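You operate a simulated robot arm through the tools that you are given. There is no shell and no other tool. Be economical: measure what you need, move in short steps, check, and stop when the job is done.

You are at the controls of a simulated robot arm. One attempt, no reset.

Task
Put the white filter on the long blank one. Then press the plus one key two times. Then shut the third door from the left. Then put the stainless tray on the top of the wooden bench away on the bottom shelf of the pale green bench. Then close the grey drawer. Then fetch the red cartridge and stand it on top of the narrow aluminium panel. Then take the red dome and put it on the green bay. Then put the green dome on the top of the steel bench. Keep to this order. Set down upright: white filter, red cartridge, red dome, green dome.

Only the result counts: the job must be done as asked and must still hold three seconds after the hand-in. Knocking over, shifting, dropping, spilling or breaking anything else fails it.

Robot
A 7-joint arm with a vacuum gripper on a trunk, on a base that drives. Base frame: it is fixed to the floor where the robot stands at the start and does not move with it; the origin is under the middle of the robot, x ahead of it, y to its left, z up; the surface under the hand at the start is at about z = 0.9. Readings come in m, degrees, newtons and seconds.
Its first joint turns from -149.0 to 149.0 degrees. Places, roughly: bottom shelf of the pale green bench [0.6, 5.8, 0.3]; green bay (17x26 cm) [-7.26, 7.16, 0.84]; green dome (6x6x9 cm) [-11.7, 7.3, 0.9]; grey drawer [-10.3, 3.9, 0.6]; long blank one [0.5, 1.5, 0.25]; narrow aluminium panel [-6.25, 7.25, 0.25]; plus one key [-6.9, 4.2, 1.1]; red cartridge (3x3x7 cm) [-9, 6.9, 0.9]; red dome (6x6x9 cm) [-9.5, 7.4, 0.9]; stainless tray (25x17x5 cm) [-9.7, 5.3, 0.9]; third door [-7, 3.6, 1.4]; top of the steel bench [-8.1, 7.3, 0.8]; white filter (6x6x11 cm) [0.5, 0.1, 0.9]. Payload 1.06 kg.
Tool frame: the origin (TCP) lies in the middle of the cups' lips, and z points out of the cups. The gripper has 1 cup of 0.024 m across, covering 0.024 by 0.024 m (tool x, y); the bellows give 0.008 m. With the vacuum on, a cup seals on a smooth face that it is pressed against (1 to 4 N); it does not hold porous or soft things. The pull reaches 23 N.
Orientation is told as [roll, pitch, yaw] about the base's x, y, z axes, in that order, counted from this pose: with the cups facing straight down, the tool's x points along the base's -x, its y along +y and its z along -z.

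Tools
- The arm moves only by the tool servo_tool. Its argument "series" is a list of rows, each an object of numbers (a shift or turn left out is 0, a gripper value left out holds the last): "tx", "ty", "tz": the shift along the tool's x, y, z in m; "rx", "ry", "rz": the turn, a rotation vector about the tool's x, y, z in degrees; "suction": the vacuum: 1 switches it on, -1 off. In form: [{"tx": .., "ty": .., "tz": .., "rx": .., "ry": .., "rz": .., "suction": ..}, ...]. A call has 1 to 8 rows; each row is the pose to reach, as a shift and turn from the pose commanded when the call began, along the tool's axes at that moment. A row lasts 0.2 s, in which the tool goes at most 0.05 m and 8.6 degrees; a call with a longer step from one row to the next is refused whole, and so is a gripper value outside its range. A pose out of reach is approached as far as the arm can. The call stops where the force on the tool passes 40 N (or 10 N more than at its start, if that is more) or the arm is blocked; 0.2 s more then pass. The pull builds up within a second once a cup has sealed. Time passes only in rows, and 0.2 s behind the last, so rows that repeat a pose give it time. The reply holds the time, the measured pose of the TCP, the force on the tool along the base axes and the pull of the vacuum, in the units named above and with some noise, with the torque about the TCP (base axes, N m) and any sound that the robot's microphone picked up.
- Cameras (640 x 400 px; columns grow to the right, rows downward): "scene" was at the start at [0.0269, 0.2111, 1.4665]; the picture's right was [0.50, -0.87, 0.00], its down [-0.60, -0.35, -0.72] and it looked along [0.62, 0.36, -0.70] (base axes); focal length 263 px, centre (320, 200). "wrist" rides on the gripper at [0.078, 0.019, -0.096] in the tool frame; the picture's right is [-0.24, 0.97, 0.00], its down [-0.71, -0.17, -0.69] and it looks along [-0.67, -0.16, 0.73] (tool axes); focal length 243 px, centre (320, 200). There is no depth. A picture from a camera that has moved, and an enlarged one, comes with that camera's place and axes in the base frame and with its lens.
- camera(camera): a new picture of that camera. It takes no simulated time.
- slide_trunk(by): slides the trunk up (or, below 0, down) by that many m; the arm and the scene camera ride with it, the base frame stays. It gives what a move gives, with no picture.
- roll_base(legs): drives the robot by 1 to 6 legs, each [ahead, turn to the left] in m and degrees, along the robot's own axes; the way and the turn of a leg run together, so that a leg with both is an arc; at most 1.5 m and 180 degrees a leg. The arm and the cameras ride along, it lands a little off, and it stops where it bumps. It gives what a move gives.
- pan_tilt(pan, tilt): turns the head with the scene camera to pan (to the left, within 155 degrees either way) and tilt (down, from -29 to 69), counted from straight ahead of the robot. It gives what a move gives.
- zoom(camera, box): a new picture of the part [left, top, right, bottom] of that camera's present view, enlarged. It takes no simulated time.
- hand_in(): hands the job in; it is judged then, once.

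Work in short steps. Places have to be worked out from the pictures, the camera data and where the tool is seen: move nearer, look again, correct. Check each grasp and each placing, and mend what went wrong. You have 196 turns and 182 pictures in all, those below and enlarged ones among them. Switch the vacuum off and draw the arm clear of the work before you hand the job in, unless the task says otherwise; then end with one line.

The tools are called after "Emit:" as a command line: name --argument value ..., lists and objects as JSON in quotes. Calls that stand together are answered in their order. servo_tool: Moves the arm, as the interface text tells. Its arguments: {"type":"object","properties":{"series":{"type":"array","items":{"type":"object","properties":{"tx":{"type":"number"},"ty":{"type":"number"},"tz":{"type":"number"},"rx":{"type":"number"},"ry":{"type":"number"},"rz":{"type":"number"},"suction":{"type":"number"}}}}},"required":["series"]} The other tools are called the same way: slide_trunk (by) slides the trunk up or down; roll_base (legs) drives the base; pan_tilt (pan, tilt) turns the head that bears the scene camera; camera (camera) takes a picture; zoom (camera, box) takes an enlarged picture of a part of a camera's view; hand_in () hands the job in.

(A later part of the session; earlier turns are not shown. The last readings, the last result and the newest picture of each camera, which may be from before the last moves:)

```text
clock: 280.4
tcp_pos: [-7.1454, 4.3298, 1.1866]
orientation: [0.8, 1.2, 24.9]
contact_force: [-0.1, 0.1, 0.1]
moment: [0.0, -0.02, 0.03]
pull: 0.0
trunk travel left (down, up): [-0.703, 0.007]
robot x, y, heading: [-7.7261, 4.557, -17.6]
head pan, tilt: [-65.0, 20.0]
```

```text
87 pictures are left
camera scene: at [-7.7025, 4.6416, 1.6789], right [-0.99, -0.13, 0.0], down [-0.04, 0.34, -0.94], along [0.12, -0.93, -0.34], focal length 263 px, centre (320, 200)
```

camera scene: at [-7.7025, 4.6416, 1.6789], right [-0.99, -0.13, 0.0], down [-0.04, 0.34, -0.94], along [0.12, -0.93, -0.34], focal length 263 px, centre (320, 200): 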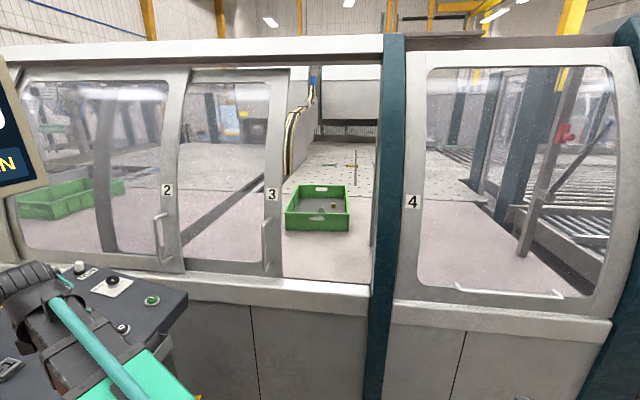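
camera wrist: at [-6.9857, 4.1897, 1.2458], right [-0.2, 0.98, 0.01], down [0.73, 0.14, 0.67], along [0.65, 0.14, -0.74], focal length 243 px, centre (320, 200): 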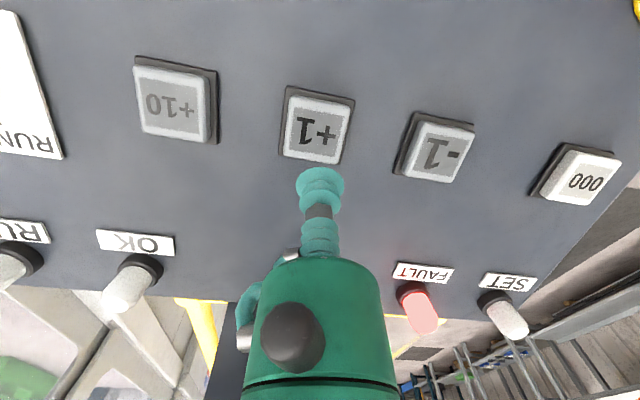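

Door 3 is slid open to the east; it must slide west to the teal column (~0.35 m). Zoom in on its handle.

Emit:
zoom --camera "scene" --box '[210, 195, 338, 275]'

```text
5.00 times, centred on (274, 235) of scene
camera zoom: at [-7.7025, 4.6416, 1.6789], right [-0.99, -0.13, 0.0], down [-0.04, 0.34, -0.94], along [0.12, -0.93, -0.34], focal length 1314 px, centre (550, 25)
```

zoom: 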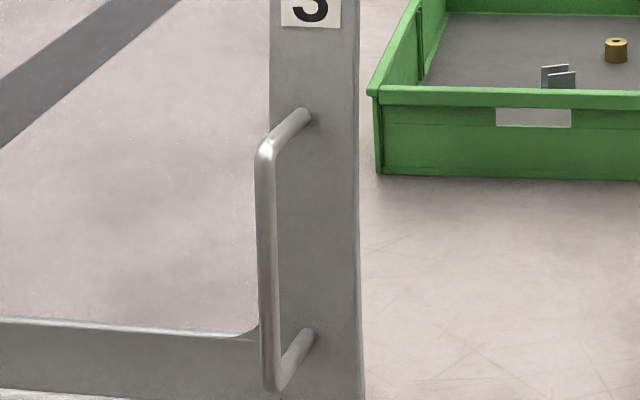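

Handle bar is at about (-7.33, 3.675), z 0.965–1.20, standing ~7 cm off the door. I'll push it west with the tool's shaft, tool horizontal. First turn the arm away from the desk and lower the trunk.

Emit:
roll_base --legs '[[0, -42]]'

Emit:
slide_trunk --by -0.25

Emit:
servo_tool --series '[{"tz": -0.03, "rz": -4}, {"tz": -0.06, "rz": -8}, {"tz": -0.1, "rz": -12}, {"tz": -0.13, "rz": -17}]'

```text
clock: 282.8
tcp_pos: [-7.449, 4.0007, 1.1867]
orientation: [0.9, 1.2, -17.2]
contact_force: [-0.3, 0.0, 0.2]
moment: [-0.01, 0.0, 0.0]
pull: 0.1
trunk travel left (down, up): [-0.703, 0.007]
robot x, y, heading: [-7.7236, 4.5595, -59.9]
head pan, tilt: [-65.0, 20.0]
```

```text
clock: 285.4
tcp_pos: [-7.4487, 4.0004, 0.9372]
orientation: [0.9, 1.3, -17.2]
contact_force: [-0.2, -0.8, -0.3]
moment: [0.01, 0.02, 0.01]
pull: 0.0
trunk travel left (down, up): [-0.453, 0.257]
robot x, y, heading: [-7.7265, 4.5585, -59.9]
head pan, tilt: [-65.0, 20.0]
```

```text
clock: 286.4
tcp_pos: [-7.4416, 3.9862, 1.0397]
orientation: [0.1, 0.3, -0.1]
contact_force: [-0.1, 0.5, -0.3]
moment: [0.01, -0.01, 0.01]
pull: 0.1
out of reach, approached as far as the arm can: row 3, 4
trunk travel left (down, up): [-0.453, 0.257]
robot x, y, heading: [-7.7266, 4.5588, -59.8]
head pan, tilt: [-65.0, 20.0]
```

Emit:
servo_tool --series '[{"tx": -0.02, "ty": -0.01, "tz": -0.005, "rx": 8}, {"tx": -0.04, "ty": -0.03, "tz": -0.01, "rx": 16}, {"tx": -0.06, "ty": -0.055, "tz": -0.015, "rx": 24}, {"tx": -0.08, "ty": -0.08, "tz": -0.02, "rx": 32}, {"tx": -0.1, "ty": -0.105, "tz": -0.03, "rx": 40}, {"tx": -0.12, "ty": -0.13, "tz": -0.04, "rx": 48}, {"tx": -0.14, "ty": -0.16, "tz": -0.045, "rx": 56}, {"tx": -0.16, "ty": -0.186, "tz": -0.05, "rx": 64}]'

Emit:
camera --camera "wrist"

Emit:
pan_tilt --pan -15 --tilt 30

Emit:
camera --camera "scene"

```text
clock: 288.2
tcp_pos: [-7.2812, 3.7977, 1.0828]
orientation: [-62.9, 0.9, -0.1]
contact_force: [-0.4, 0.4, 0.0]
moment: [-0.02, -0.02, 0.0]
pull: 0.0
trunk travel left (down, up): [-0.453, 0.257]
robot x, y, heading: [-7.7268, 4.5582, -59.9]
head pan, tilt: [-65.0, 20.0]
```

```text
85 pictures are left
camera wrist: at [-7.3591, 3.8906, 1.1106], right [0.22, 0.44, -0.87], down [0.72, 0.53, 0.45], along [0.66, -0.72, -0.2], focal length 243 px, centre (320, 200)
```

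wrist: 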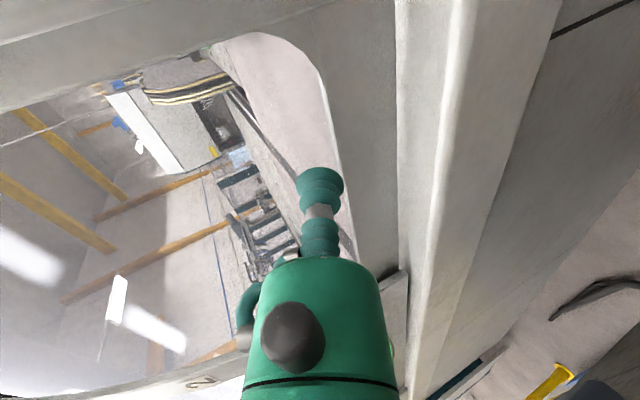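

```text
clock: 289.4
tcp_pos: [-7.2818, 3.7978, 1.0832]
orientation: [-62.7, 0.9, -0.3]
contact_force: [0.0, -0.4, 0.6]
moment: [-0.03, -0.01, 0.0]
pull: 0.0
trunk travel left (down, up): [-0.453, 0.257]
robot x, y, heading: [-7.7211, 4.5572, -59.7]
head pan, tilt: [-15.0, 30.0]
```

```text
84 pictures are left
camera scene: at [-7.5752, 4.5955, 1.4129], right [-0.97, -0.26, 0.0], down [-0.13, 0.48, -0.87], along [0.23, -0.84, -0.5], focal length 263 px, centre (320, 200)
```

scene: 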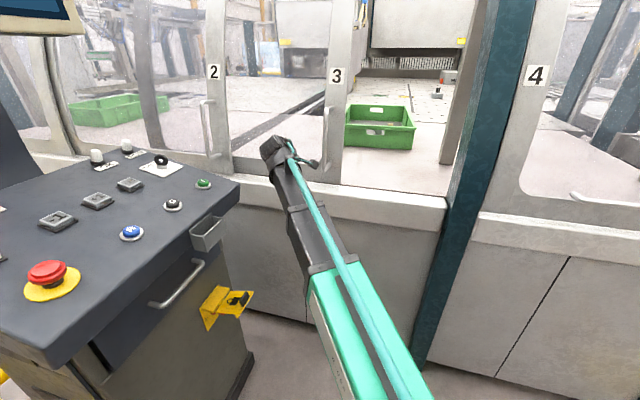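

Emit:
zoom --camera "scene" --box '[250, 90, 378, 170]'

```text
5.00 times, centred on (314, 130) of scene
camera zoom: at [-7.5752, 4.5955, 1.4129], right [-0.97, -0.26, 0.0], down [-0.13, 0.48, -0.87], along [0.23, -0.84, -0.5], focal length 1314 px, centre (350, 550)
```

zoom: 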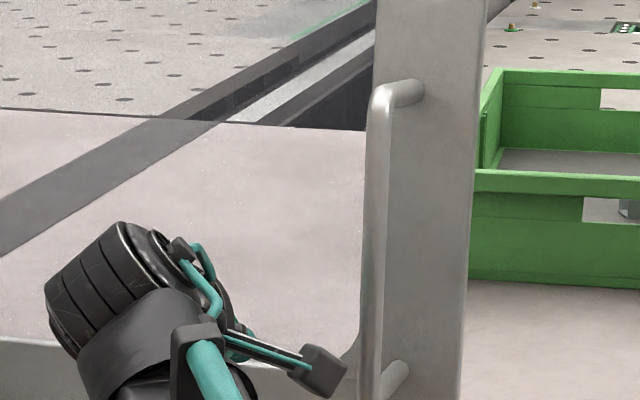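

Triangulating both views: bar at x≈-7.375, y≈3.79, z 1.07–1.256. Raise to z≈1.17, tip slightly behind the bar's depth, then move west to contact.

Emit:
servo_tool --series '[{"ty": -0.033}, {"ty": -0.066}, {"ty": -0.097}, {"ty": -0.097, "tx": 0.03}, {"ty": -0.097, "tx": 0.05}]'

Emit:
zoom --camera "scene" --box '[250, 90, 378, 170]'

```text
clock: 290.6
tcp_pos: [-7.3303, 3.7538, 1.1707]
orientation: [-62.8, 0.9, -0.2]
contact_force: [0.2, -0.5, -0.1]
moment: [-0.02, 0.0, -0.03]
pull: 0.0
trunk travel left (down, up): [-0.453, 0.257]
robot x, y, heading: [-7.7259, 4.5591, -60.0]
head pan, tilt: [-15.0, 30.0]
```

```text
5.00 times, centred on (314, 130) of scene
camera zoom: at [-7.5754, 4.5955, 1.4129], right [-0.96, -0.26, 0.0], down [-0.13, 0.48, -0.87], along [0.23, -0.84, -0.5], focal length 1314 px, centre (350, 550)
```

zoom: 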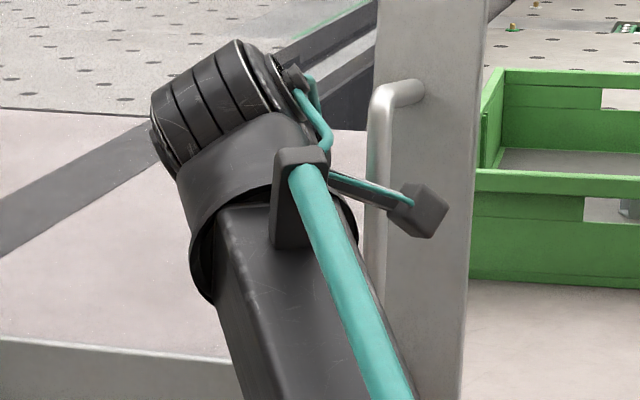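

Tool is just east of the bar with the camera arm passing in front. Push west step by step.

Emit:
servo_tool --series '[{"tx": 0.02}, {"tx": 0.04}, {"tx": 0.06}, {"tx": 0.08}]'

Emit:
camera --camera "scene"

```text
clock: 291.6
tcp_pos: [-7.4114, 3.7537, 1.1709]
orientation: [-62.6, 0.9, -0.2]
contact_force: [0.0, 0.4, -0.5]
moment: [-0.02, -0.02, -0.01]
pull: 0.0
trunk travel left (down, up): [-0.453, 0.257]
robot x, y, heading: [-7.7263, 4.5584, -59.9]
head pan, tilt: [-15.0, 30.0]
```

```text
81 pictures are left
camera scene: at [-7.5754, 4.5953, 1.4129], right [-0.97, -0.26, 0.0], down [-0.13, 0.48, -0.87], along [0.23, -0.84, -0.5], focal length 263 px, centre (320, 200)
```

scene: 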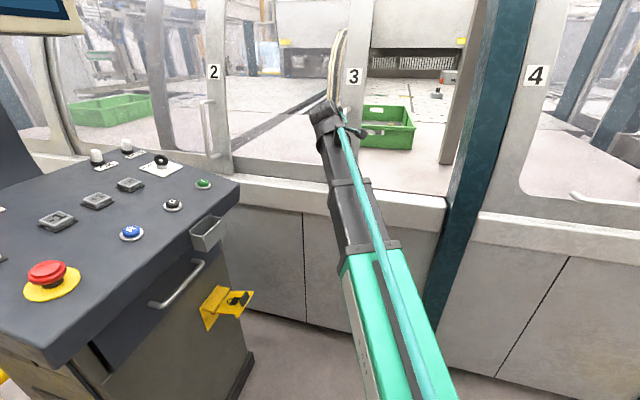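

Door is moving easily (label 3 moved right). Continue.

Emit:
servo_tool --series '[{"tx": 0.03}, {"tx": 0.06}, {"tx": 0.09}, {"tx": 0.12}, {"tx": 0.15}, {"tx": 0.18}, {"tx": 0.2}]'

Emit:
camera --camera "scene"

```text
clock: 293.1
tcp_pos: [-7.6113, 3.7552, 1.1746]
orientation: [-62.8, 1.0, -0.3]
contact_force: [0.8, -0.7, 0.2]
moment: [-0.01, -0.02, -0.03]
pull: 0.1
trunk travel left (down, up): [-0.453, 0.257]
robot x, y, heading: [-7.7278, 4.5582, -59.9]
head pan, tilt: [-15.0, 30.0]
```

```text
80 pictures are left
camera scene: at [-7.5752, 4.5954, 1.4129], right [-0.97, -0.26, 0.0], down [-0.13, 0.48, -0.87], along [0.23, -0.84, -0.5], focal length 263 px, centre (320, 200)
```

scene: 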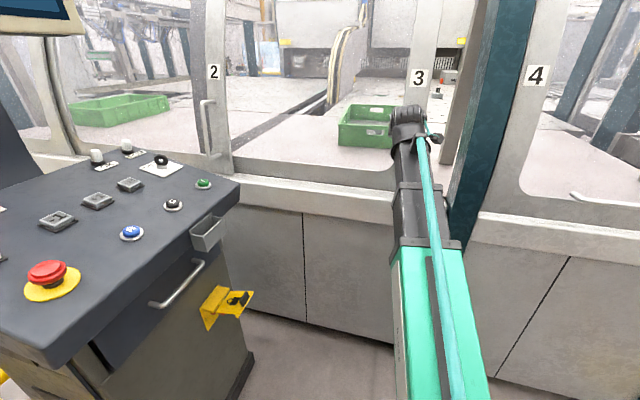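

About 0.1 m left. The camera arm might meet the column, so first roll the tool about its own axis to put the camera on top.

Emit:
servo_tool --series '[{"rz": -8.5}, {"rz": -17}, {"rz": -25.5}, {"rz": -34}, {"rz": -42.5}, {"rz": -51}, {"rz": -59.5}]'

Emit:
camera --camera "wrist"

```text
clock: 294.8
tcp_pos: [-7.6099, 3.7557, 1.1741]
orientation: [-43.6, 50.7, 38.5]
contact_force: [-0.1, 0.0, 0.0]
moment: [-0.02, -0.01, -0.02]
pull: 0.1
trunk travel left (down, up): [-0.453, 0.257]
robot x, y, heading: [-7.7243, 4.5588, -59.7]
head pan, tilt: [-15.0, 30.0]
```

```text
79 pictures are left
camera wrist: at [-7.6642, 3.8131, 1.2692], right [-0.73, 0.32, -0.61], down [0.51, 0.85, -0.16], along [0.46, -0.42, -0.78], focal length 243 px, centre (320, 200)
```

wrist: 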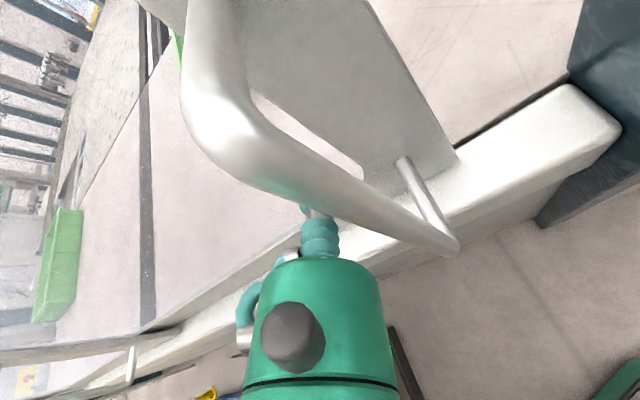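

Continue west ~0.1 m, slowly, until it stops.

Emit:
servo_tool --series '[{"tx": 0.01, "ty": 0.0174}, {"tx": 0.02, "ty": 0.0348}, {"tx": 0.03, "ty": 0.052}, {"tx": 0.04, "ty": 0.0695}, {"tx": 0.047, "ty": 0.082}, {"tx": 0.052, "ty": 0.091}]'

Emit:
camera --camera "scene"

```text
clock: 296.1
tcp_pos: [-7.7144, 3.7556, 1.1742]
orientation: [-43.8, 50.7, 38.2]
contact_force: [0.3, 0.5, -0.2]
moment: [0.01, 0.0, 0.0]
pull: 0.1
trunk travel left (down, up): [-0.453, 0.257]
robot x, y, heading: [-7.7213, 4.5588, -60.0]
head pan, tilt: [-15.0, 30.0]
```

```text
78 pictures are left
camera scene: at [-7.5755, 4.5955, 1.4129], right [-0.97, -0.26, 0.0], down [-0.13, 0.48, -0.87], along [0.23, -0.84, -0.5], focal length 263 px, centre (320, 200)
```

scene: 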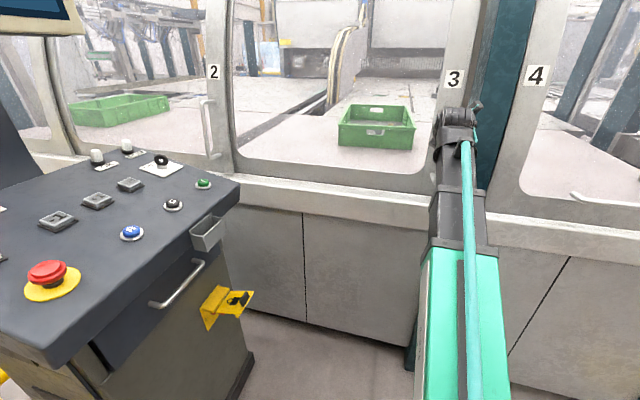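

Almost there; push a bit more until it stops.

Emit:
servo_tool --series '[{"tx": 0.005, "ty": 0.0087}, {"tx": 0.01, "ty": 0.0174}, {"tx": 0.015, "ty": 0.026}, {"tx": 0.018, "ty": 0.032}]'

Emit:
zoom --camera "scene" --box '[380, 0, 572, 120]'

```text
clock: 297.1
tcp_pos: [-7.7346, 3.7555, 1.1747]
orientation: [-44.3, 50.3, 38.9]
contact_force: [19.9, -0.5, 0.0]
moment: [-0.04, 0.27, -0.48]
pull: 0.1
trunk travel left (down, up): [-0.453, 0.257]
robot x, y, heading: [-7.7256, 4.5587, -59.0]
head pan, tilt: [-15.0, 30.0]
stopped in row 4: the force on the tool passed its limit at 46 N (the readings are from after the stop); the commanded pose is now the measured one
```

```text
3.33 times, centred on (476, 60) of scene
camera zoom: at [-7.5731, 4.597, 1.4126], right [-0.96, -0.27, 0.0], down [-0.14, 0.48, -0.87], along [0.24, -0.83, -0.5], focal length 876 px, centre (-200, 667)
```

zoom: 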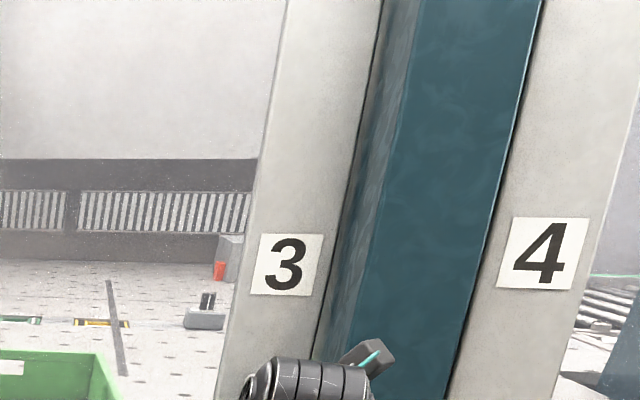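

The door is against its stop. Withdraw the tool and check the display.

Emit:
servo_tool --series '[{"tx": -0.015, "ty": -0.026}, {"tx": -0.015, "ty": -0.026, "tz": -0.04}, {"tx": -0.015, "ty": -0.026, "tz": -0.08}, {"tx": -0.015, "ty": -0.026, "tz": -0.12}]'

Emit:
pan_tilt --pan 40 --tilt 5

Emit:
camera --camera "scene"

```text
clock: 298.1
tcp_pos: [-7.7111, 3.8623, 1.2292]
orientation: [-44.2, 50.4, 38.6]
contact_force: [0.2, -0.2, -0.5]
moment: [-0.02, 0.01, -0.02]
pull: 0.1
trunk travel left (down, up): [-0.453, 0.257]
robot x, y, heading: [-7.7236, 4.5571, -59.5]
head pan, tilt: [-15.0, 30.0]
```

```text
clock: 299.3
tcp_pos: [-7.7102, 3.8617, 1.2286]
orientation: [-44.2, 50.3, 38.7]
contact_force: [0.4, 0.1, 0.6]
moment: [0.01, 0.01, -0.01]
pull: 0.0
trunk travel left (down, up): [-0.453, 0.257]
robot x, y, heading: [-7.7253, 4.5608, -59.7]
head pan, tilt: [40.0, 5.0]
```

```text
76 pictures are left
camera scene: at [-7.513, 4.653, 1.4532], right [-0.33, -0.94, 0.0], down [-0.08, 0.03, -1.0], along [0.94, -0.33, -0.09], focal length 263 px, centre (320, 200)
```

scene: 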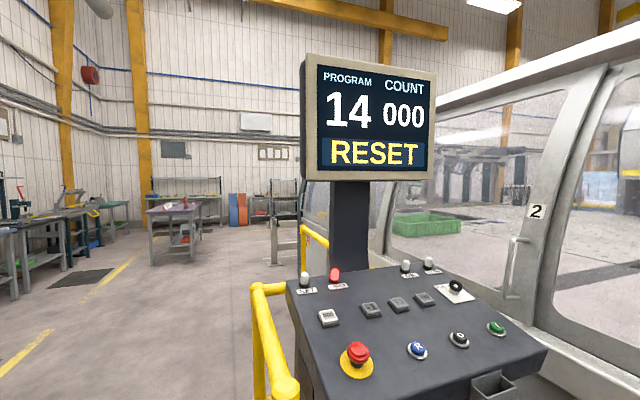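

Display now shows RESET (guard closed). Bring the tool back to pointing down, withdrawing from the machine.

Emit:
servo_tool --series '[{"rz": 8.5}, {"rz": 17}, {"rz": 25.5}, {"rz": 34}, {"rz": 42.5}, {"rz": 51}, {"rz": 59.5}]'

Emit:
servo_tool --series '[{"rx": -8, "ty": 0.007, "tz": -0.013}, {"rx": -16, "ty": 0.014, "tz": -0.027}, {"rx": -24, "ty": 0.02, "tz": -0.04}, {"rx": -32, "ty": 0.027, "tz": -0.054}, {"rx": -40, "ty": 0.034, "tz": -0.067}, {"rx": -48, "ty": 0.04, "tz": -0.08}, {"rx": -56, "ty": 0.047, "tz": -0.094}, {"rx": -63, "ty": 0.054, "tz": -0.107}]'

Emit:
pan_tilt --pan -115 --tilt 18

Emit:
camera --camera "scene"

```text
clock: 300.9
tcp_pos: [-7.7092, 3.8636, 1.2302]
orientation: [-62.8, 0.3, 0.4]
contact_force: [0.0, 0.7, -0.8]
moment: [0.02, 0.0, 0.0]
pull: 0.0
trunk travel left (down, up): [-0.453, 0.257]
robot x, y, heading: [-7.7243, 4.5569, -59.4]
head pan, tilt: [40.0, 5.0]
```

```text
clock: 302.7
tcp_pos: [-7.7113, 3.9414, 1.2189]
orientation: [-15.4, 0.5, 0.4]
contact_force: [0.0, -0.2, 0.6]
moment: [0.03, 0.0, 0.03]
pull: 0.0
out of reach, approached as far as the arm can: row 6, 7, 8
trunk travel left (down, up): [-0.453, 0.257]
robot x, y, heading: [-7.7255, 4.5576, -59.1]
head pan, tilt: [40.0, 5.0]
```

```text
clock: 305.1
tcp_pos: [-7.7111, 3.9419, 1.2201]
orientation: [-15.5, 0.5, 0.5]
contact_force: [0.0, -0.7, 0.4]
moment: [-0.01, 0.0, -0.01]
pull: 0.1
trunk travel left (down, up): [-0.453, 0.257]
robot x, y, heading: [-7.7232, 4.5583, -59.5]
head pan, tilt: [-115.0, 18.0]
```

```text
75 pictures are left
camera scene: at [-7.6925, 4.6743, 1.4322], right [-0.1, 1.0, 0.0], down [0.31, 0.03, -0.95], along [-0.95, -0.09, -0.31], focal length 263 px, centre (320, 200)
```

scene: 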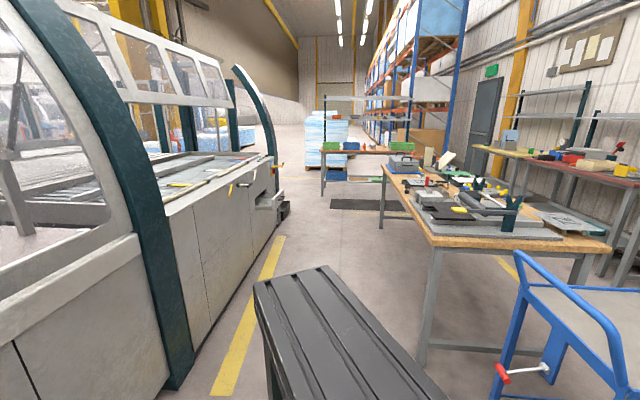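

Wooden bench spans x -8.85..-10.6, y 5.06..5.9. Zoom to identify the tray before driving.

Emit:
zoom --camera "scene" --box '[370, 130, 626, 290]'

```text
2.50 times, centred on (498, 210) of scene
camera zoom: at [-7.6925, 4.6743, 1.4322], right [-0.1, 1.0, 0.0], down [0.31, 0.03, -0.95], along [-0.95, -0.09, -0.31], focal length 657 px, centre (-125, 175)
```

zoom: 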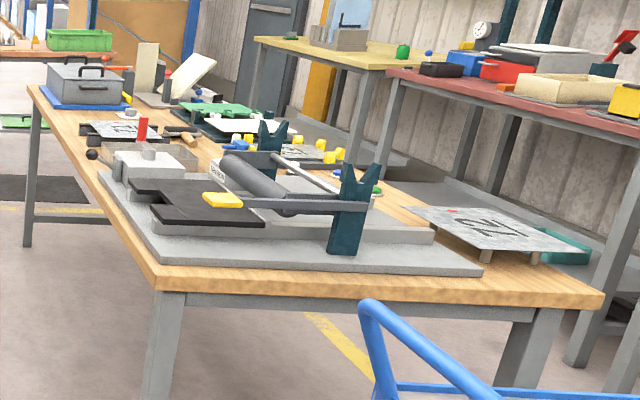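

Emit:
slide_trunk --by 0.15

Emit:
roll_base --legs '[[0, -120], [1.0, 0], [0.95, 0], [0, -75]]'

Emit:
pan_tilt --pan 0 --tilt 45

Emit:
camera --camera "scene"

```text
clock: 306.9
tcp_pos: [-7.7105, 3.9413, 1.3707]
orientation: [-15.5, 0.5, 0.5]
contact_force: [-0.1, 0.5, -0.9]
moment: [0.03, 0.0, -0.02]
pull: 0.1
trunk travel left (down, up): [-0.603, 0.107]
robot x, y, heading: [-7.7264, 4.5586, -59.2]
head pan, tilt: [-115.0, 18.0]
```

```text
clock: 324.8
tcp_pos: [-9.5447, 5.1104, 1.3703]
orientation: [-15.5, 0.4, 167.0]
contact_force: [-0.5, 0.6, 0.2]
moment: [0.04, -0.01, 0.0]
pull: 0.1
trunk travel left (down, up): [-0.603, 0.107]
robot x, y, heading: [-9.6746, 4.5108, 107.0]
head pan, tilt: [-115.0, 18.0]
```

```text
clock: 326.8
tcp_pos: [-9.5445, 5.1114, 1.3687]
orientation: [-15.5, 0.5, 166.9]
contact_force: [-0.1, 0.7, -0.3]
moment: [0.01, 0.04, 0.01]
pull: 0.1
trunk travel left (down, up): [-0.603, 0.107]
robot x, y, heading: [-9.6761, 4.509, 107.1]
head pan, tilt: [0.0, 45.0]
```

```text
73 pictures are left
camera scene: at [-9.8484, 4.4941, 1.5403], right [0.96, 0.29, 0.0], down [0.21, -0.68, -0.71], along [-0.21, 0.68, -0.71], focal length 263 px, centre (320, 200)
```

scene: 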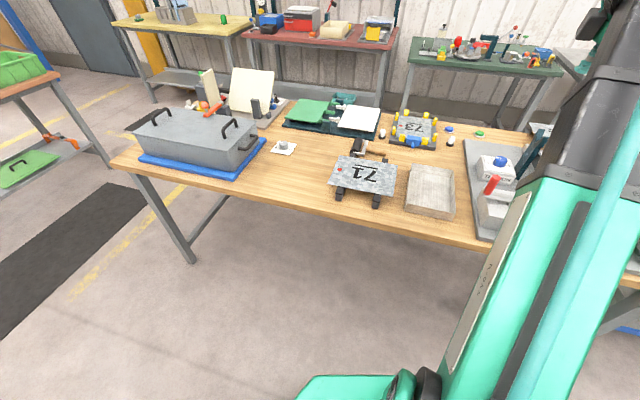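

Tray at about (-9.68, 5.27). Straighten the tool and move above it.

Emit:
servo_tool --series '[{"rx": -8}, {"rx": -15.5}]'

Emit:
servo_tool --series '[{"tx": -0.03, "ty": -0.022, "tz": 0.02}, {"tx": -0.06, "ty": -0.044, "tz": 0.05}, {"tx": -0.09, "ty": -0.066, "tz": 0.08}, {"tx": -0.12, "ty": -0.088, "tz": 0.11}, {"tx": -0.148, "ty": -0.11, "tz": 0.14}, {"tx": -0.1675, "ty": -0.1254, "tz": 0.18}, {"tx": -0.1675, "ty": -0.1254, "tz": 0.22}]'

Emit:
camera --camera "wrist"

```text
clock: 327.4
tcp_pos: [-9.5447, 5.1102, 1.3695]
orientation: [-15.5, 0.4, 166.9]
contact_force: [-0.1, 0.5, 0.0]
moment: [0.0, 0.0, 0.02]
pull: 0.0
out of reach, approached as far as the arm can: row 1, 2
trunk travel left (down, up): [-0.603, 0.107]
robot x, y, heading: [-9.6738, 4.5115, 107.2]
head pan, tilt: [0.0, 45.0]
```

```text
clock: 329.0
tcp_pos: [-9.6665, 5.3242, 1.1878]
orientation: [-15.6, 0.5, 166.9]
contact_force: [-0.1, -0.2, 0.4]
moment: [0.01, 0.02, -0.02]
pull: 0.0
trunk travel left (down, up): [-0.603, 0.107]
robot x, y, heading: [-9.6744, 4.5108, 107.3]
head pan, tilt: [0.0, 45.0]
```

```text
72 pictures are left
camera wrist: at [-9.6013, 5.2634, 1.2745], right [-0.44, -0.86, -0.26], down [-0.7, 0.14, 0.7], along [-0.56, 0.49, -0.66], focal length 243 px, centre (320, 200)
```

wrist: 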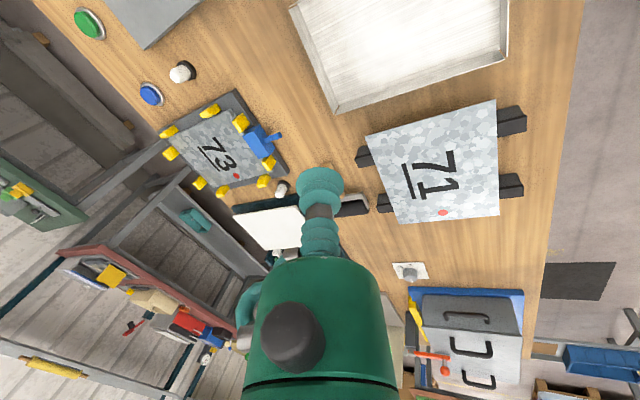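

Emit:
servo_tool --series '[{"rx": -8}, {"rx": -15.6}]'

Emit:
servo_tool --series '[{"tx": 0.004, "ty": 0.03, "tz": 0.03}, {"tx": 0.006, "ty": 0.054, "tz": 0.06}, {"tx": 0.006, "ty": 0.054, "tz": 0.1}]'

Emit:
camera --camera "wrist"

```text
clock: 329.6
tcp_pos: [-9.6659, 5.3246, 1.1899]
orientation: [0.2, 0.5, 166.9]
contact_force: [-0.3, 0.1, 0.7]
moment: [0.0, 0.02, -0.01]
pull: 0.1
trunk travel left (down, up): [-0.603, 0.107]
robot x, y, heading: [-9.6776, 4.5117, 106.9]
head pan, tilt: [0.0, 45.0]
```

```text
clock: 330.4
tcp_pos: [-9.6739, 5.2695, 1.0897]
orientation: [0.1, 0.6, 166.9]
contact_force: [-0.3, 0.4, 0.9]
moment: [0.02, 0.0, 0.01]
pull: 0.0
trunk travel left (down, up): [-0.603, 0.107]
robot x, y, heading: [-9.6764, 4.5084, 107.3]
head pan, tilt: [0.0, 45.0]
```

```text
71 pictures are left
camera wrist: at [-9.6015, 5.2335, 1.1843], right [-0.45, -0.89, 0.0], down [-0.66, 0.33, 0.68], along [-0.61, 0.3, -0.73], focal length 243 px, centre (320, 200)
```

wrist: 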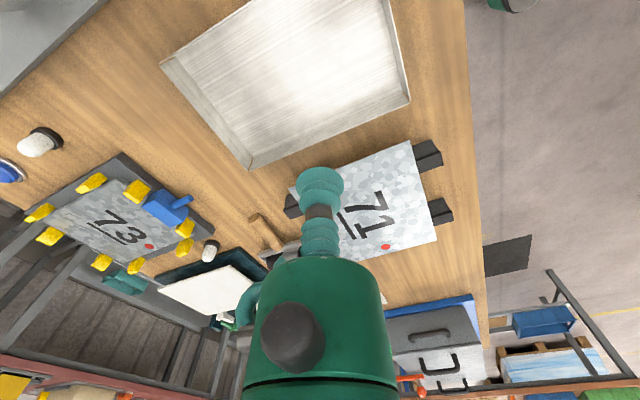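

Tray centre computed at (-9.673, 5.308), floor z≈0.83. Shift and descend into the tray with the vacuum on.

Emit:
servo_tool --series '[{"tx": -0.0086, "ty": -0.037}, {"tx": -0.0086, "ty": -0.037, "tz": 0.05}, {"tx": -0.0086, "ty": -0.037, "tz": 0.1}, {"tx": -0.0086, "ty": -0.037, "tz": 0.15}, {"tx": -0.0086, "ty": -0.037, "tz": 0.19}, {"tx": -0.0086, "ty": -0.037, "tz": 0.22, "suction": 1}, {"tx": -0.0086, "ty": -0.037, "tz": 0.235}]'

Emit:
camera --camera "wrist"

```text
clock: 332.0
tcp_pos: [-9.6699, 5.3062, 0.8543]
orientation: [0.1, 0.4, 167.0]
contact_force: [0.0, -0.1, -0.5]
moment: [0.04, 0.07, 0.03]
pull: 22.5
trunk travel left (down, up): [-0.603, 0.107]
robot x, y, heading: [-9.6734, 4.5094, 107.2]
head pan, tilt: [0.0, 45.0]
```

```text
70 pictures are left
camera wrist: at [-9.5981, 5.2707, 0.9493], right [-0.45, -0.89, 0.0], down [-0.66, 0.33, 0.68], along [-0.61, 0.3, -0.73], focal length 243 px, centre (320, 200)
```

wrist: 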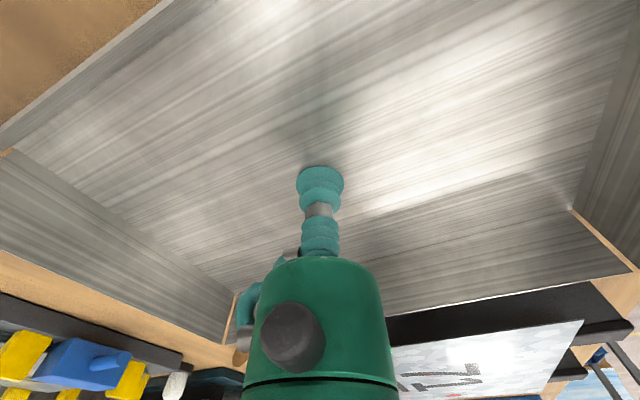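

Sealed at 22.5 N. Lift straight up, well clear of the bench items.

Emit:
servo_tool --series '[{"tz": -0.01}, {"tz": -0.03}, {"tz": -0.07}, {"tz": -0.12}, {"tz": -0.17}, {"tz": -0.22}, {"tz": -0.27}, {"tz": -0.32}]'

Emit:
slide_trunk --by 0.1

Emit:
camera --camera "scene"

```text
clock: 333.8
tcp_pos: [-9.6696, 5.3068, 1.1759]
orientation: [0.2, 0.5, 166.9]
contact_force: [-0.1, -0.4, -3.6]
moment: [0.02, -0.04, 0.02]
pull: 22.6
trunk travel left (down, up): [-0.603, 0.107]
robot x, y, heading: [-9.6777, 4.5113, 106.9]
head pan, tilt: [0.0, 45.0]
```

```text
clock: 335.1
tcp_pos: [-9.6704, 5.3065, 1.2757]
orientation: [0.2, 0.5, 166.9]
contact_force: [-1.3, -0.6, -5.0]
moment: [0.01, 0.03, 0.01]
pull: 23.3
trunk travel left (down, up): [-0.703, 0.007]
robot x, y, heading: [-9.6763, 4.5105, 107.0]
head pan, tilt: [0.0, 45.0]
```

```text
69 pictures are left
camera scene: at [-9.8485, 4.4946, 1.6402], right [0.96, 0.29, 0.0], down [0.21, -0.68, -0.71], along [-0.21, 0.68, -0.71], focal length 263 px, centre (320, 200)
```

scene: 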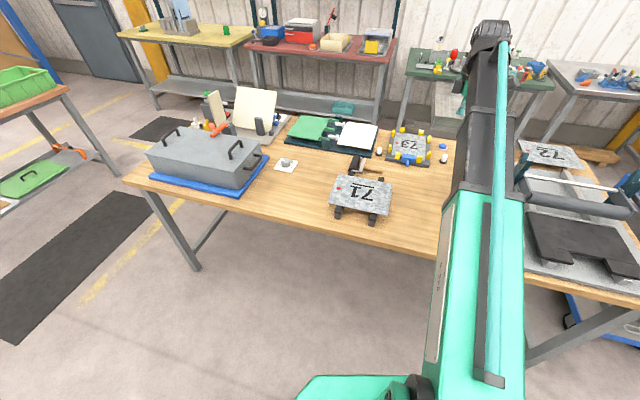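

Tray held. Turn right to face east in small legs, then retract and lower.

Emit:
roll_base --legs '[[0, -35], [0, -35], [0, -30]]'

Emit:
slide_trunk --by -0.4

Emit:
roll_base --legs '[[0.9, 3], [0.9, 0]]'

```text
clock: 340.3
tcp_pos: [-8.8921, 4.3672, 1.2757]
orientation: [0.2, 0.4, 67.1]
contact_force: [0.0, 0.2, -4.1]
moment: [0.01, -0.01, 0.02]
pull: 23.2
trunk travel left (down, up): [-0.703, 0.007]
robot x, y, heading: [-9.6747, 4.5115, 7.3]
head pan, tilt: [0.0, 45.0]
```

```text
clock: 344.1
tcp_pos: [-8.8909, 4.3669, 0.876]
orientation: [0.2, 0.5, 67.1]
contact_force: [0.6, 0.3, -4.0]
moment: [0.0, -0.01, 0.03]
pull: 23.2
trunk travel left (down, up): [-0.303, 0.407]
robot x, y, heading: [-9.6744, 4.5082, 7.2]
head pan, tilt: [0.0, 45.0]
```

```text
clock: 353.2
tcp_pos: [-7.1014, 4.6971, 0.8755]
orientation: [0.3, 0.4, 69.8]
contact_force: [0.5, -0.6, -4.5]
moment: [0.0, 0.05, 0.01]
pull: 23.2
trunk travel left (down, up): [-0.303, 0.407]
robot x, y, heading: [-7.8926, 4.8028, 10.1]
head pan, tilt: [0.0, 45.0]
```

Passing the console: steer a little left to keep the tray clear of the rail.

Emit:
roll_base --legs '[[0, 15], [0.6, 0], [0, -20], [1.0, 0], [0.9, -10]]'

```text
clock: 367.7
tcp_pos: [-4.7148, 4.8513, 0.8753]
orientation: [0.2, 0.5, 55.3]
contact_force: [-0.5, 1.1, -4.5]
moment: [-0.01, 0.0, -0.04]
pull: 22.9
trunk travel left (down, up): [-0.303, 0.407]
robot x, y, heading: [-5.4551, 5.1506, -4.7]
head pan, tilt: [0.0, 45.0]
```

Emit:
roll_base --legs '[[0, -11], [1.3, 0], [1.2, 0], [0, 16], [1.2, 0], [0.9, 0]]'

Emit:
pan_tilt --pan 0 --tilt 20

Emit:
camera --camera "scene"

```text
clock: 391.5
tcp_pos: [-0.201, 4.3005, 0.8764]
orientation: [0.3, 0.4, 61.5]
contact_force: [-0.3, -1.3, -4.1]
moment: [0.04, -0.02, 0.01]
pull: 22.7
trunk travel left (down, up): [-0.303, 0.407]
robot x, y, heading: [-0.967, 4.5189, 1.7]
head pan, tilt: [0.0, 45.0]
```

```text
clock: 392.4
tcp_pos: [-0.2001, 4.3, 0.8756]
orientation: [0.2, 0.5, 61.4]
contact_force: [-0.9, -0.2, -4.7]
moment: [-0.01, -0.02, 0.01]
pull: 23.0
trunk travel left (down, up): [-0.303, 0.407]
robot x, y, heading: [-0.964, 4.5164, 1.6]
head pan, tilt: [0.0, 20.0]
```

```text
68 pictures are left
camera scene: at [-0.9213, 4.6901, 1.2788], right [0.03, -1.0, 0.0], down [-0.34, -0.01, -0.94], along [0.94, 0.03, -0.34], focal length 263 px, centre (320, 200)
```

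scene: 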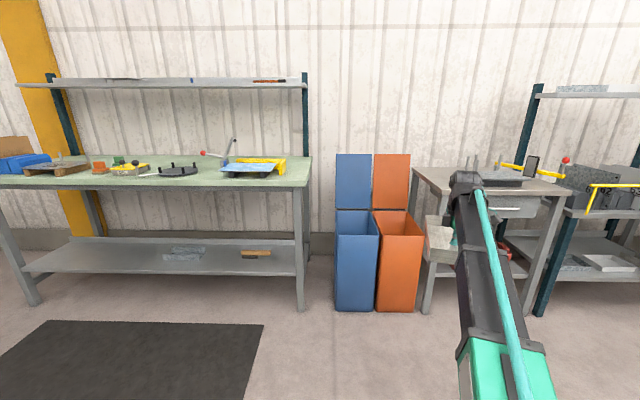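

Green bench: front x≈0.48, y 4.87–6.73, shelf z≈0.27; free shelf space around y≈6.25. Drive there.

Emit:
roll_base --legs '[[0.25, 0], [0, 35], [0, 33], [0.9, 0], [0.8, 0]]'

Emit:
slide_trunk --by -0.3

Emit:
pan_tilt --pan -60 --tilt 30

Emit:
camera --camera "scene"

```text
clock: 405.7
tcp_pos: [0.3968, 6.732, 0.8758]
orientation: [0.1, 0.5, 128.8]
contact_force: [-0.4, -0.1, 0.2]
moment: [0.02, 0.02, -0.02]
pull: 0.1
trunk travel left (down, up): [-0.303, 0.407]
robot x, y, heading: [-0.0978, 6.1099, 69.0]
head pan, tilt: [0.0, 20.0]
```

```text
clock: 406.8
tcp_pos: [0.3978, 6.7308, 0.8123]
orientation: [0.0, 0.8, 128.6]
contact_force: [-1.1, -0.4, 10.5]
moment: [-0.86, -0.61, -0.14]
pull: 0.0
trunk travel left (down, up): [-0.235, 0.475]
robot x, y, heading: [-0.1031, 6.1103, 69.1]
head pan, tilt: [0.0, 20.0]
stopped: the force on the tool passed its limit at 57 N (the readings are from after the stop); the commanded pose is now the measured one
```

```text
clock: 408.1
tcp_pos: [0.3975, 6.7315, 0.8127]
orientation: [-0.2, 0.8, 128.7]
contact_force: [-2.4, -0.2, 13.9]
moment: [-1.15, -0.93, -0.2]
pull: 0.1
trunk travel left (down, up): [-0.235, 0.475]
robot x, y, heading: [-0.098, 6.1093, 68.9]
head pan, tilt: [-60.0, 30.0]
```

```text
67 pictures are left
camera scene: at [-0.1856, 6.1408, 1.1948], right [0.16, -0.99, 0.0], down [-0.49, -0.08, -0.87], along [0.86, 0.14, -0.5], focal length 263 px, centre (320, 200)
```

scene: 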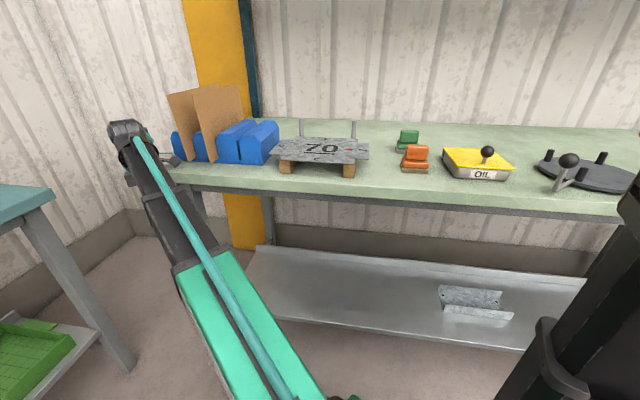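

The tray hit the bench end and came off; the hand is resting on the edge. Raise first, then find the tray.

Emit:
slide_trunk --by 0.2

Emit:
pan_tilt --pan -5 --tilt 50

Emit:
camera --camera "scene"

Emit:
camera --camera "wrist"

```text
clock: 410.3
tcp_pos: [0.3993, 6.7316, 1.0116]
orientation: [-0.1, 0.7, 128.8]
contact_force: [-0.7, 0.2, 0.6]
moment: [0.02, -0.01, 0.0]
pull: 0.1
trunk travel left (down, up): [-0.435, 0.275]
robot x, y, heading: [-0.101, 6.1051, 68.8]
head pan, tilt: [-60.0, 30.0]
```

```text
clock: 411.5
tcp_pos: [0.3975, 6.731, 1.0107]
orientation: [-0.1, 0.8, 128.8]
contact_force: [1.2, 0.7, 0.2]
moment: [-0.02, 0.0, 0.0]
pull: 0.0
trunk travel left (down, up): [-0.435, 0.275]
robot x, y, heading: [-0.1018, 6.1094, 68.7]
head pan, tilt: [-5.0, 50.0]
```

```text
66 pictures are left
camera scene: at [-0.2401, 6.1967, 1.3653], right [0.9, -0.44, 0.0], down [-0.34, -0.69, -0.64], along [0.28, 0.58, -0.77], focal length 263 px, centre (320, 200)
```

scene: 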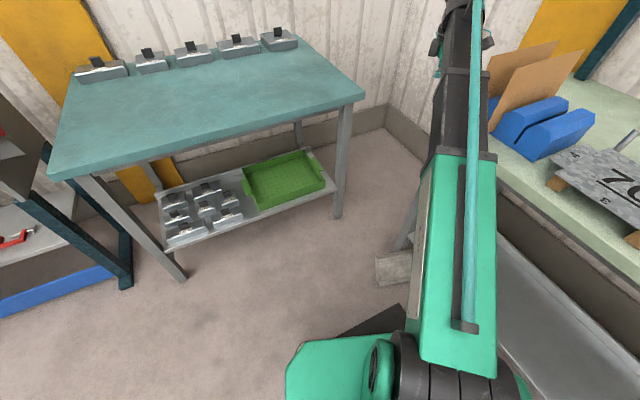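

```text
65 pictures are left
camera wrist: at [0.4308, 6.6593, 1.107], right [-0.91, -0.43, 0.0], down [-0.32, 0.67, 0.68], along [-0.28, 0.61, -0.74], focal length 243 px, centre (320, 200)
```

wrist: 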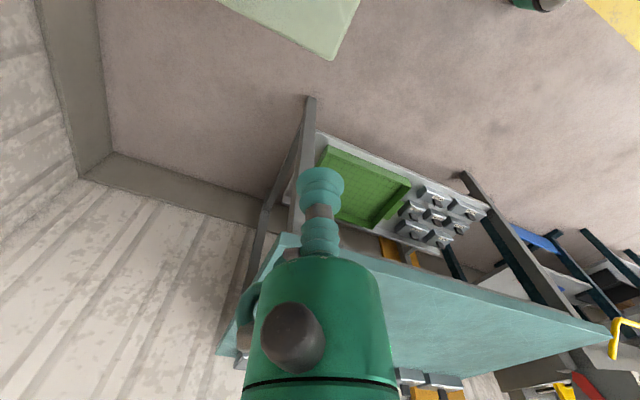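

The tray seems to be near the bench's left leg. Back away and look.

Emit:
roll_base --legs '[[-0.55, 0]]'

Emit:
pan_tilt --pan 20 --tilt 45

Emit:
camera --camera "scene"

```text
clock: 414.7
tcp_pos: [0.1971, 6.2141, 1.0108]
orientation: [-0.1, 0.8, 128.8]
contact_force: [0.6, -0.4, 0.3]
moment: [0.01, -0.02, 0.02]
pull: 0.1
trunk travel left (down, up): [-0.435, 0.275]
robot x, y, heading: [-0.2987, 5.5869, 68.9]
head pan, tilt: [-5.0, 50.0]
```

```text
clock: 415.6
tcp_pos: [0.1987, 6.213, 1.0113]
orientation: [-0.1, 0.7, 128.8]
contact_force: [0.0, -0.4, 0.1]
moment: [-0.01, -0.03, -0.04]
pull: 0.1
trunk travel left (down, up): [-0.435, 0.275]
robot x, y, heading: [-0.3006, 5.589, 69.1]
head pan, tilt: [20.0, 45.0]
```

```text
64 pictures are left
camera scene: at [-0.4718, 5.6897, 1.3722], right [1.0, -0.02, 0.0], down [-0.01, -0.71, -0.71], along [0.01, 0.71, -0.71], focal length 263 px, centre (320, 200)
```

scene: 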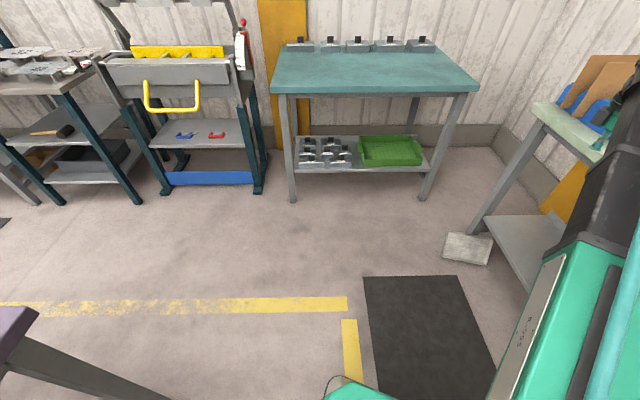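

Emit:
zoom --camera "scene" --box '[416, 200, 544, 280]'

```text
5.00 times, centred on (480, 240) of scene
camera zoom: at [-0.4718, 5.6897, 1.3722], right [1.0, -0.02, 0.0], down [-0.01, -0.71, -0.71], along [0.01, 0.71, -0.71], focal length 1314 px, centre (-480, 0)
```

zoom: 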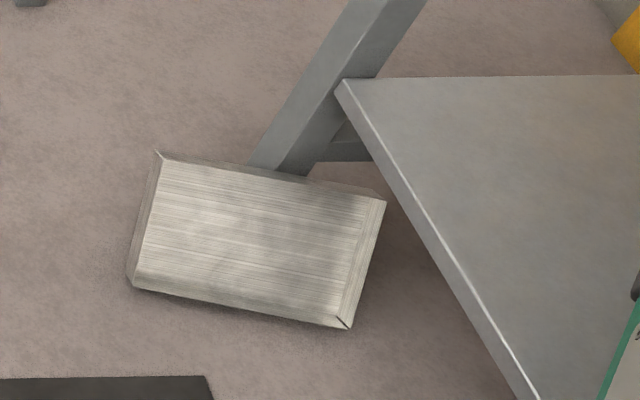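

Tray lies on the floor by the bench's left leg, perhaps leaning. I'll retract the arm, lower the trunk and get a wrist view.

Emit:
servo_tool --series '[{"tx": 0.03, "ty": 0.02}, {"tx": 0.06, "ty": 0.04}, {"tx": 0.09, "ty": 0.06}, {"tx": 0.12, "ty": 0.08}]'

Emit:
slide_trunk --by -0.4

```text
clock: 416.6
tcp_pos: [0.2104, 6.0703, 1.0127]
orientation: [0.0, 0.8, 128.7]
contact_force: [-0.8, 0.4, -1.1]
moment: [-0.01, 0.0, -0.01]
pull: 0.1
trunk travel left (down, up): [-0.435, 0.275]
robot x, y, heading: [-0.2984, 5.5874, 69.0]
head pan, tilt: [20.0, 45.0]
```

```text
clock: 420.4
tcp_pos: [0.2103, 6.0694, 0.6125]
orientation: [-0.1, 0.8, 128.7]
contact_force: [0.1, 0.5, -0.2]
moment: [0.02, 0.01, 0.0]
pull: 0.1
trunk travel left (down, up): [-0.035, 0.675]
robot x, y, heading: [-0.2999, 5.5885, 68.9]
head pan, tilt: [20.0, 45.0]
```

Emit:
roll_base --legs '[[0.25, 0]]'

Emit:
servo_tool --series '[{"rz": 8.5}, {"rz": 17}, {"rz": 25.5}, {"rz": 34}, {"rz": 42.5}, {"rz": 46}]'

Emit:
camera --camera "wrist"

```text
clock: 422.2
tcp_pos: [0.3021, 6.3015, 0.6128]
orientation: [-0.2, 0.8, 128.6]
contact_force: [0.0, -0.1, 0.1]
moment: [-0.01, 0.04, -0.03]
pull: 0.1
trunk travel left (down, up): [-0.035, 0.675]
robot x, y, heading: [-0.2081, 5.8179, 68.9]
head pan, tilt: [20.0, 45.0]
```

```text
clock: 423.6
tcp_pos: [0.3009, 6.3019, 0.6128]
orientation: [-0.7, 0.5, 82.7]
contact_force: [0.4, 0.3, -0.3]
moment: [0.0, -0.03, 0.01]
pull: 0.1
trunk travel left (down, up): [-0.035, 0.675]
robot x, y, heading: [-0.2091, 5.8202, 69.0]
head pan, tilt: [20.0, 45.0]
```

```text
62 pictures are left
camera wrist: at [0.2705, 6.2282, 0.7081], right [-0.93, 0.36, -0.01], down [0.25, 0.69, 0.68], along [0.25, 0.63, -0.73], focal length 243 px, centre (320, 200)
```

wrist: 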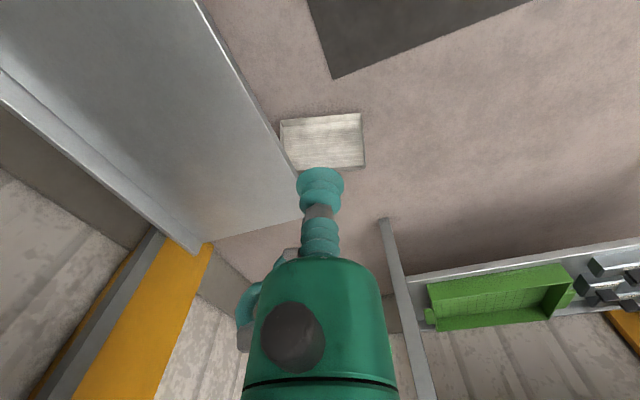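

Emit:
zoom --camera "wrist" --box '[264, 90, 392, 170]'

```text
5.00 times, centred on (328, 130) of wrist
camera zoom: at [0.2705, 6.2282, 0.7081], right [-0.93, 0.36, -0.01], down [0.25, 0.69, 0.68], along [0.25, 0.63, -0.73], focal length 1213 px, centre (280, 550)
```

zoom: 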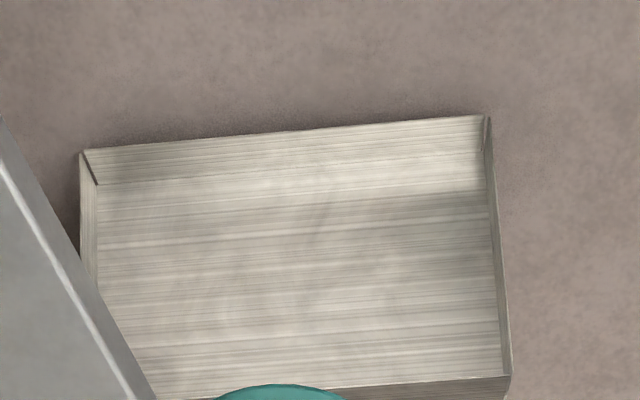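

The tray lies flat and upright, centre ≈ (0.415, 6.60). I'll grip it 2 cm west of centre to keep the wrist clear of the shelf edge. Lower first, then drive closer.

Emit:
servo_tool --series '[{"tz": 0.05}, {"tz": 0.1}, {"tz": 0.15}, {"tz": 0.2}, {"tz": 0.25}]'

Emit:
roll_base --legs '[[0.25, 0]]'

Emit:
camera --camera "wrist"

```text
clock: 424.8
tcp_pos: [0.3042, 6.301, 0.3627]
orientation: [-0.7, 0.6, 82.7]
contact_force: [0.3, -0.2, -0.4]
moment: [0.0, 0.04, -0.04]
pull: 0.1
trunk travel left (down, up): [-0.035, 0.675]
robot x, y, heading: [-0.2109, 5.8216, 69.0]
head pan, tilt: [20.0, 45.0]
```

```text
clock: 426.7
tcp_pos: [0.3937, 6.5351, 0.3622]
orientation: [-0.6, 0.5, 82.8]
contact_force: [0.1, -1.1, 0.1]
moment: [-0.01, -0.02, -0.01]
pull: 0.1
trunk travel left (down, up): [-0.035, 0.675]
robot x, y, heading: [-0.1179, 6.0572, 68.7]
head pan, tilt: [20.0, 45.0]
```

```text
60 pictures are left
camera wrist: at [0.3636, 6.4611, 0.4574], right [-0.93, 0.36, -0.01], down [0.25, 0.69, 0.68], along [0.25, 0.63, -0.73], focal length 243 px, centre (320, 200)
```

wrist: 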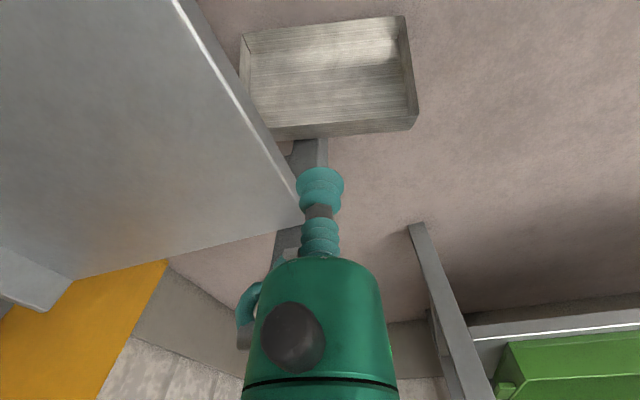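

Tray centre now ≈ (0.397, 6.595). Move to (0.377, 6.59) and descend.

Emit:
servo_tool --series '[{"tx": -0.026, "ty": 0.0115}, {"tx": -0.052, "ty": 0.0235}, {"tx": -0.052, "ty": 0.0235, "tz": 0.05}, {"tx": -0.052, "ty": 0.0235, "tz": 0.1}, {"tx": -0.052, "ty": 0.0235, "tz": 0.15}, {"tx": -0.052, "ty": 0.0235, "tz": 0.2}, {"tx": -0.052, "ty": 0.0235, "tz": 0.25}, {"tx": -0.052, "ty": 0.0235, "tz": 0.29}]'

Emit:
servo_tool --series '[{"tz": 0.03, "suction": 1}, {"tz": 0.045}, {"tz": 0.053}, {"tz": 0.06}, {"tz": 0.064}, {"tz": 0.064}]'

```text
clock: 428.5
tcp_pos: [0.3784, 6.5864, 0.0703]
orientation: [-0.6, 0.5, 82.8]
contact_force: [1.1, -0.6, -0.6]
moment: [-0.01, -0.01, 0.0]
pull: 0.1
trunk travel left (down, up): [-0.035, 0.675]
robot x, y, heading: [-0.1182, 6.0567, 68.9]
head pan, tilt: [20.0, 45.0]
```

```text
clock: 429.9
tcp_pos: [0.3801, 6.585, 0.0073]
orientation: [-0.6, 0.5, 82.8]
contact_force: [0.1, 0.4, 0.7]
moment: [-0.04, -0.02, -0.02]
pull: 0.0
trunk travel left (down, up): [-0.035, 0.675]
robot x, y, heading: [-0.1174, 6.0575, 68.9]
head pan, tilt: [20.0, 45.0]
```

Just about touching; a few millimetres more.

Emit:
servo_tool --series '[{"tz": 0.003}, {"tz": 0.006}, {"tz": 0.009}, {"tz": 0.009}, {"tz": 0.009}]'

```text
clock: 431.1
tcp_pos: [0.3804, 6.5878, -0.0013]
orientation: [-0.7, 0.6, 82.8]
contact_force: [-5.0, -6.0, 16.6]
moment: [0.15, 0.05, -0.03]
pull: 23.1
trunk travel left (down, up): [-0.035, 0.675]
robot x, y, heading: [-0.1203, 6.0617, 68.6]
head pan, tilt: [20.0, 45.0]
```

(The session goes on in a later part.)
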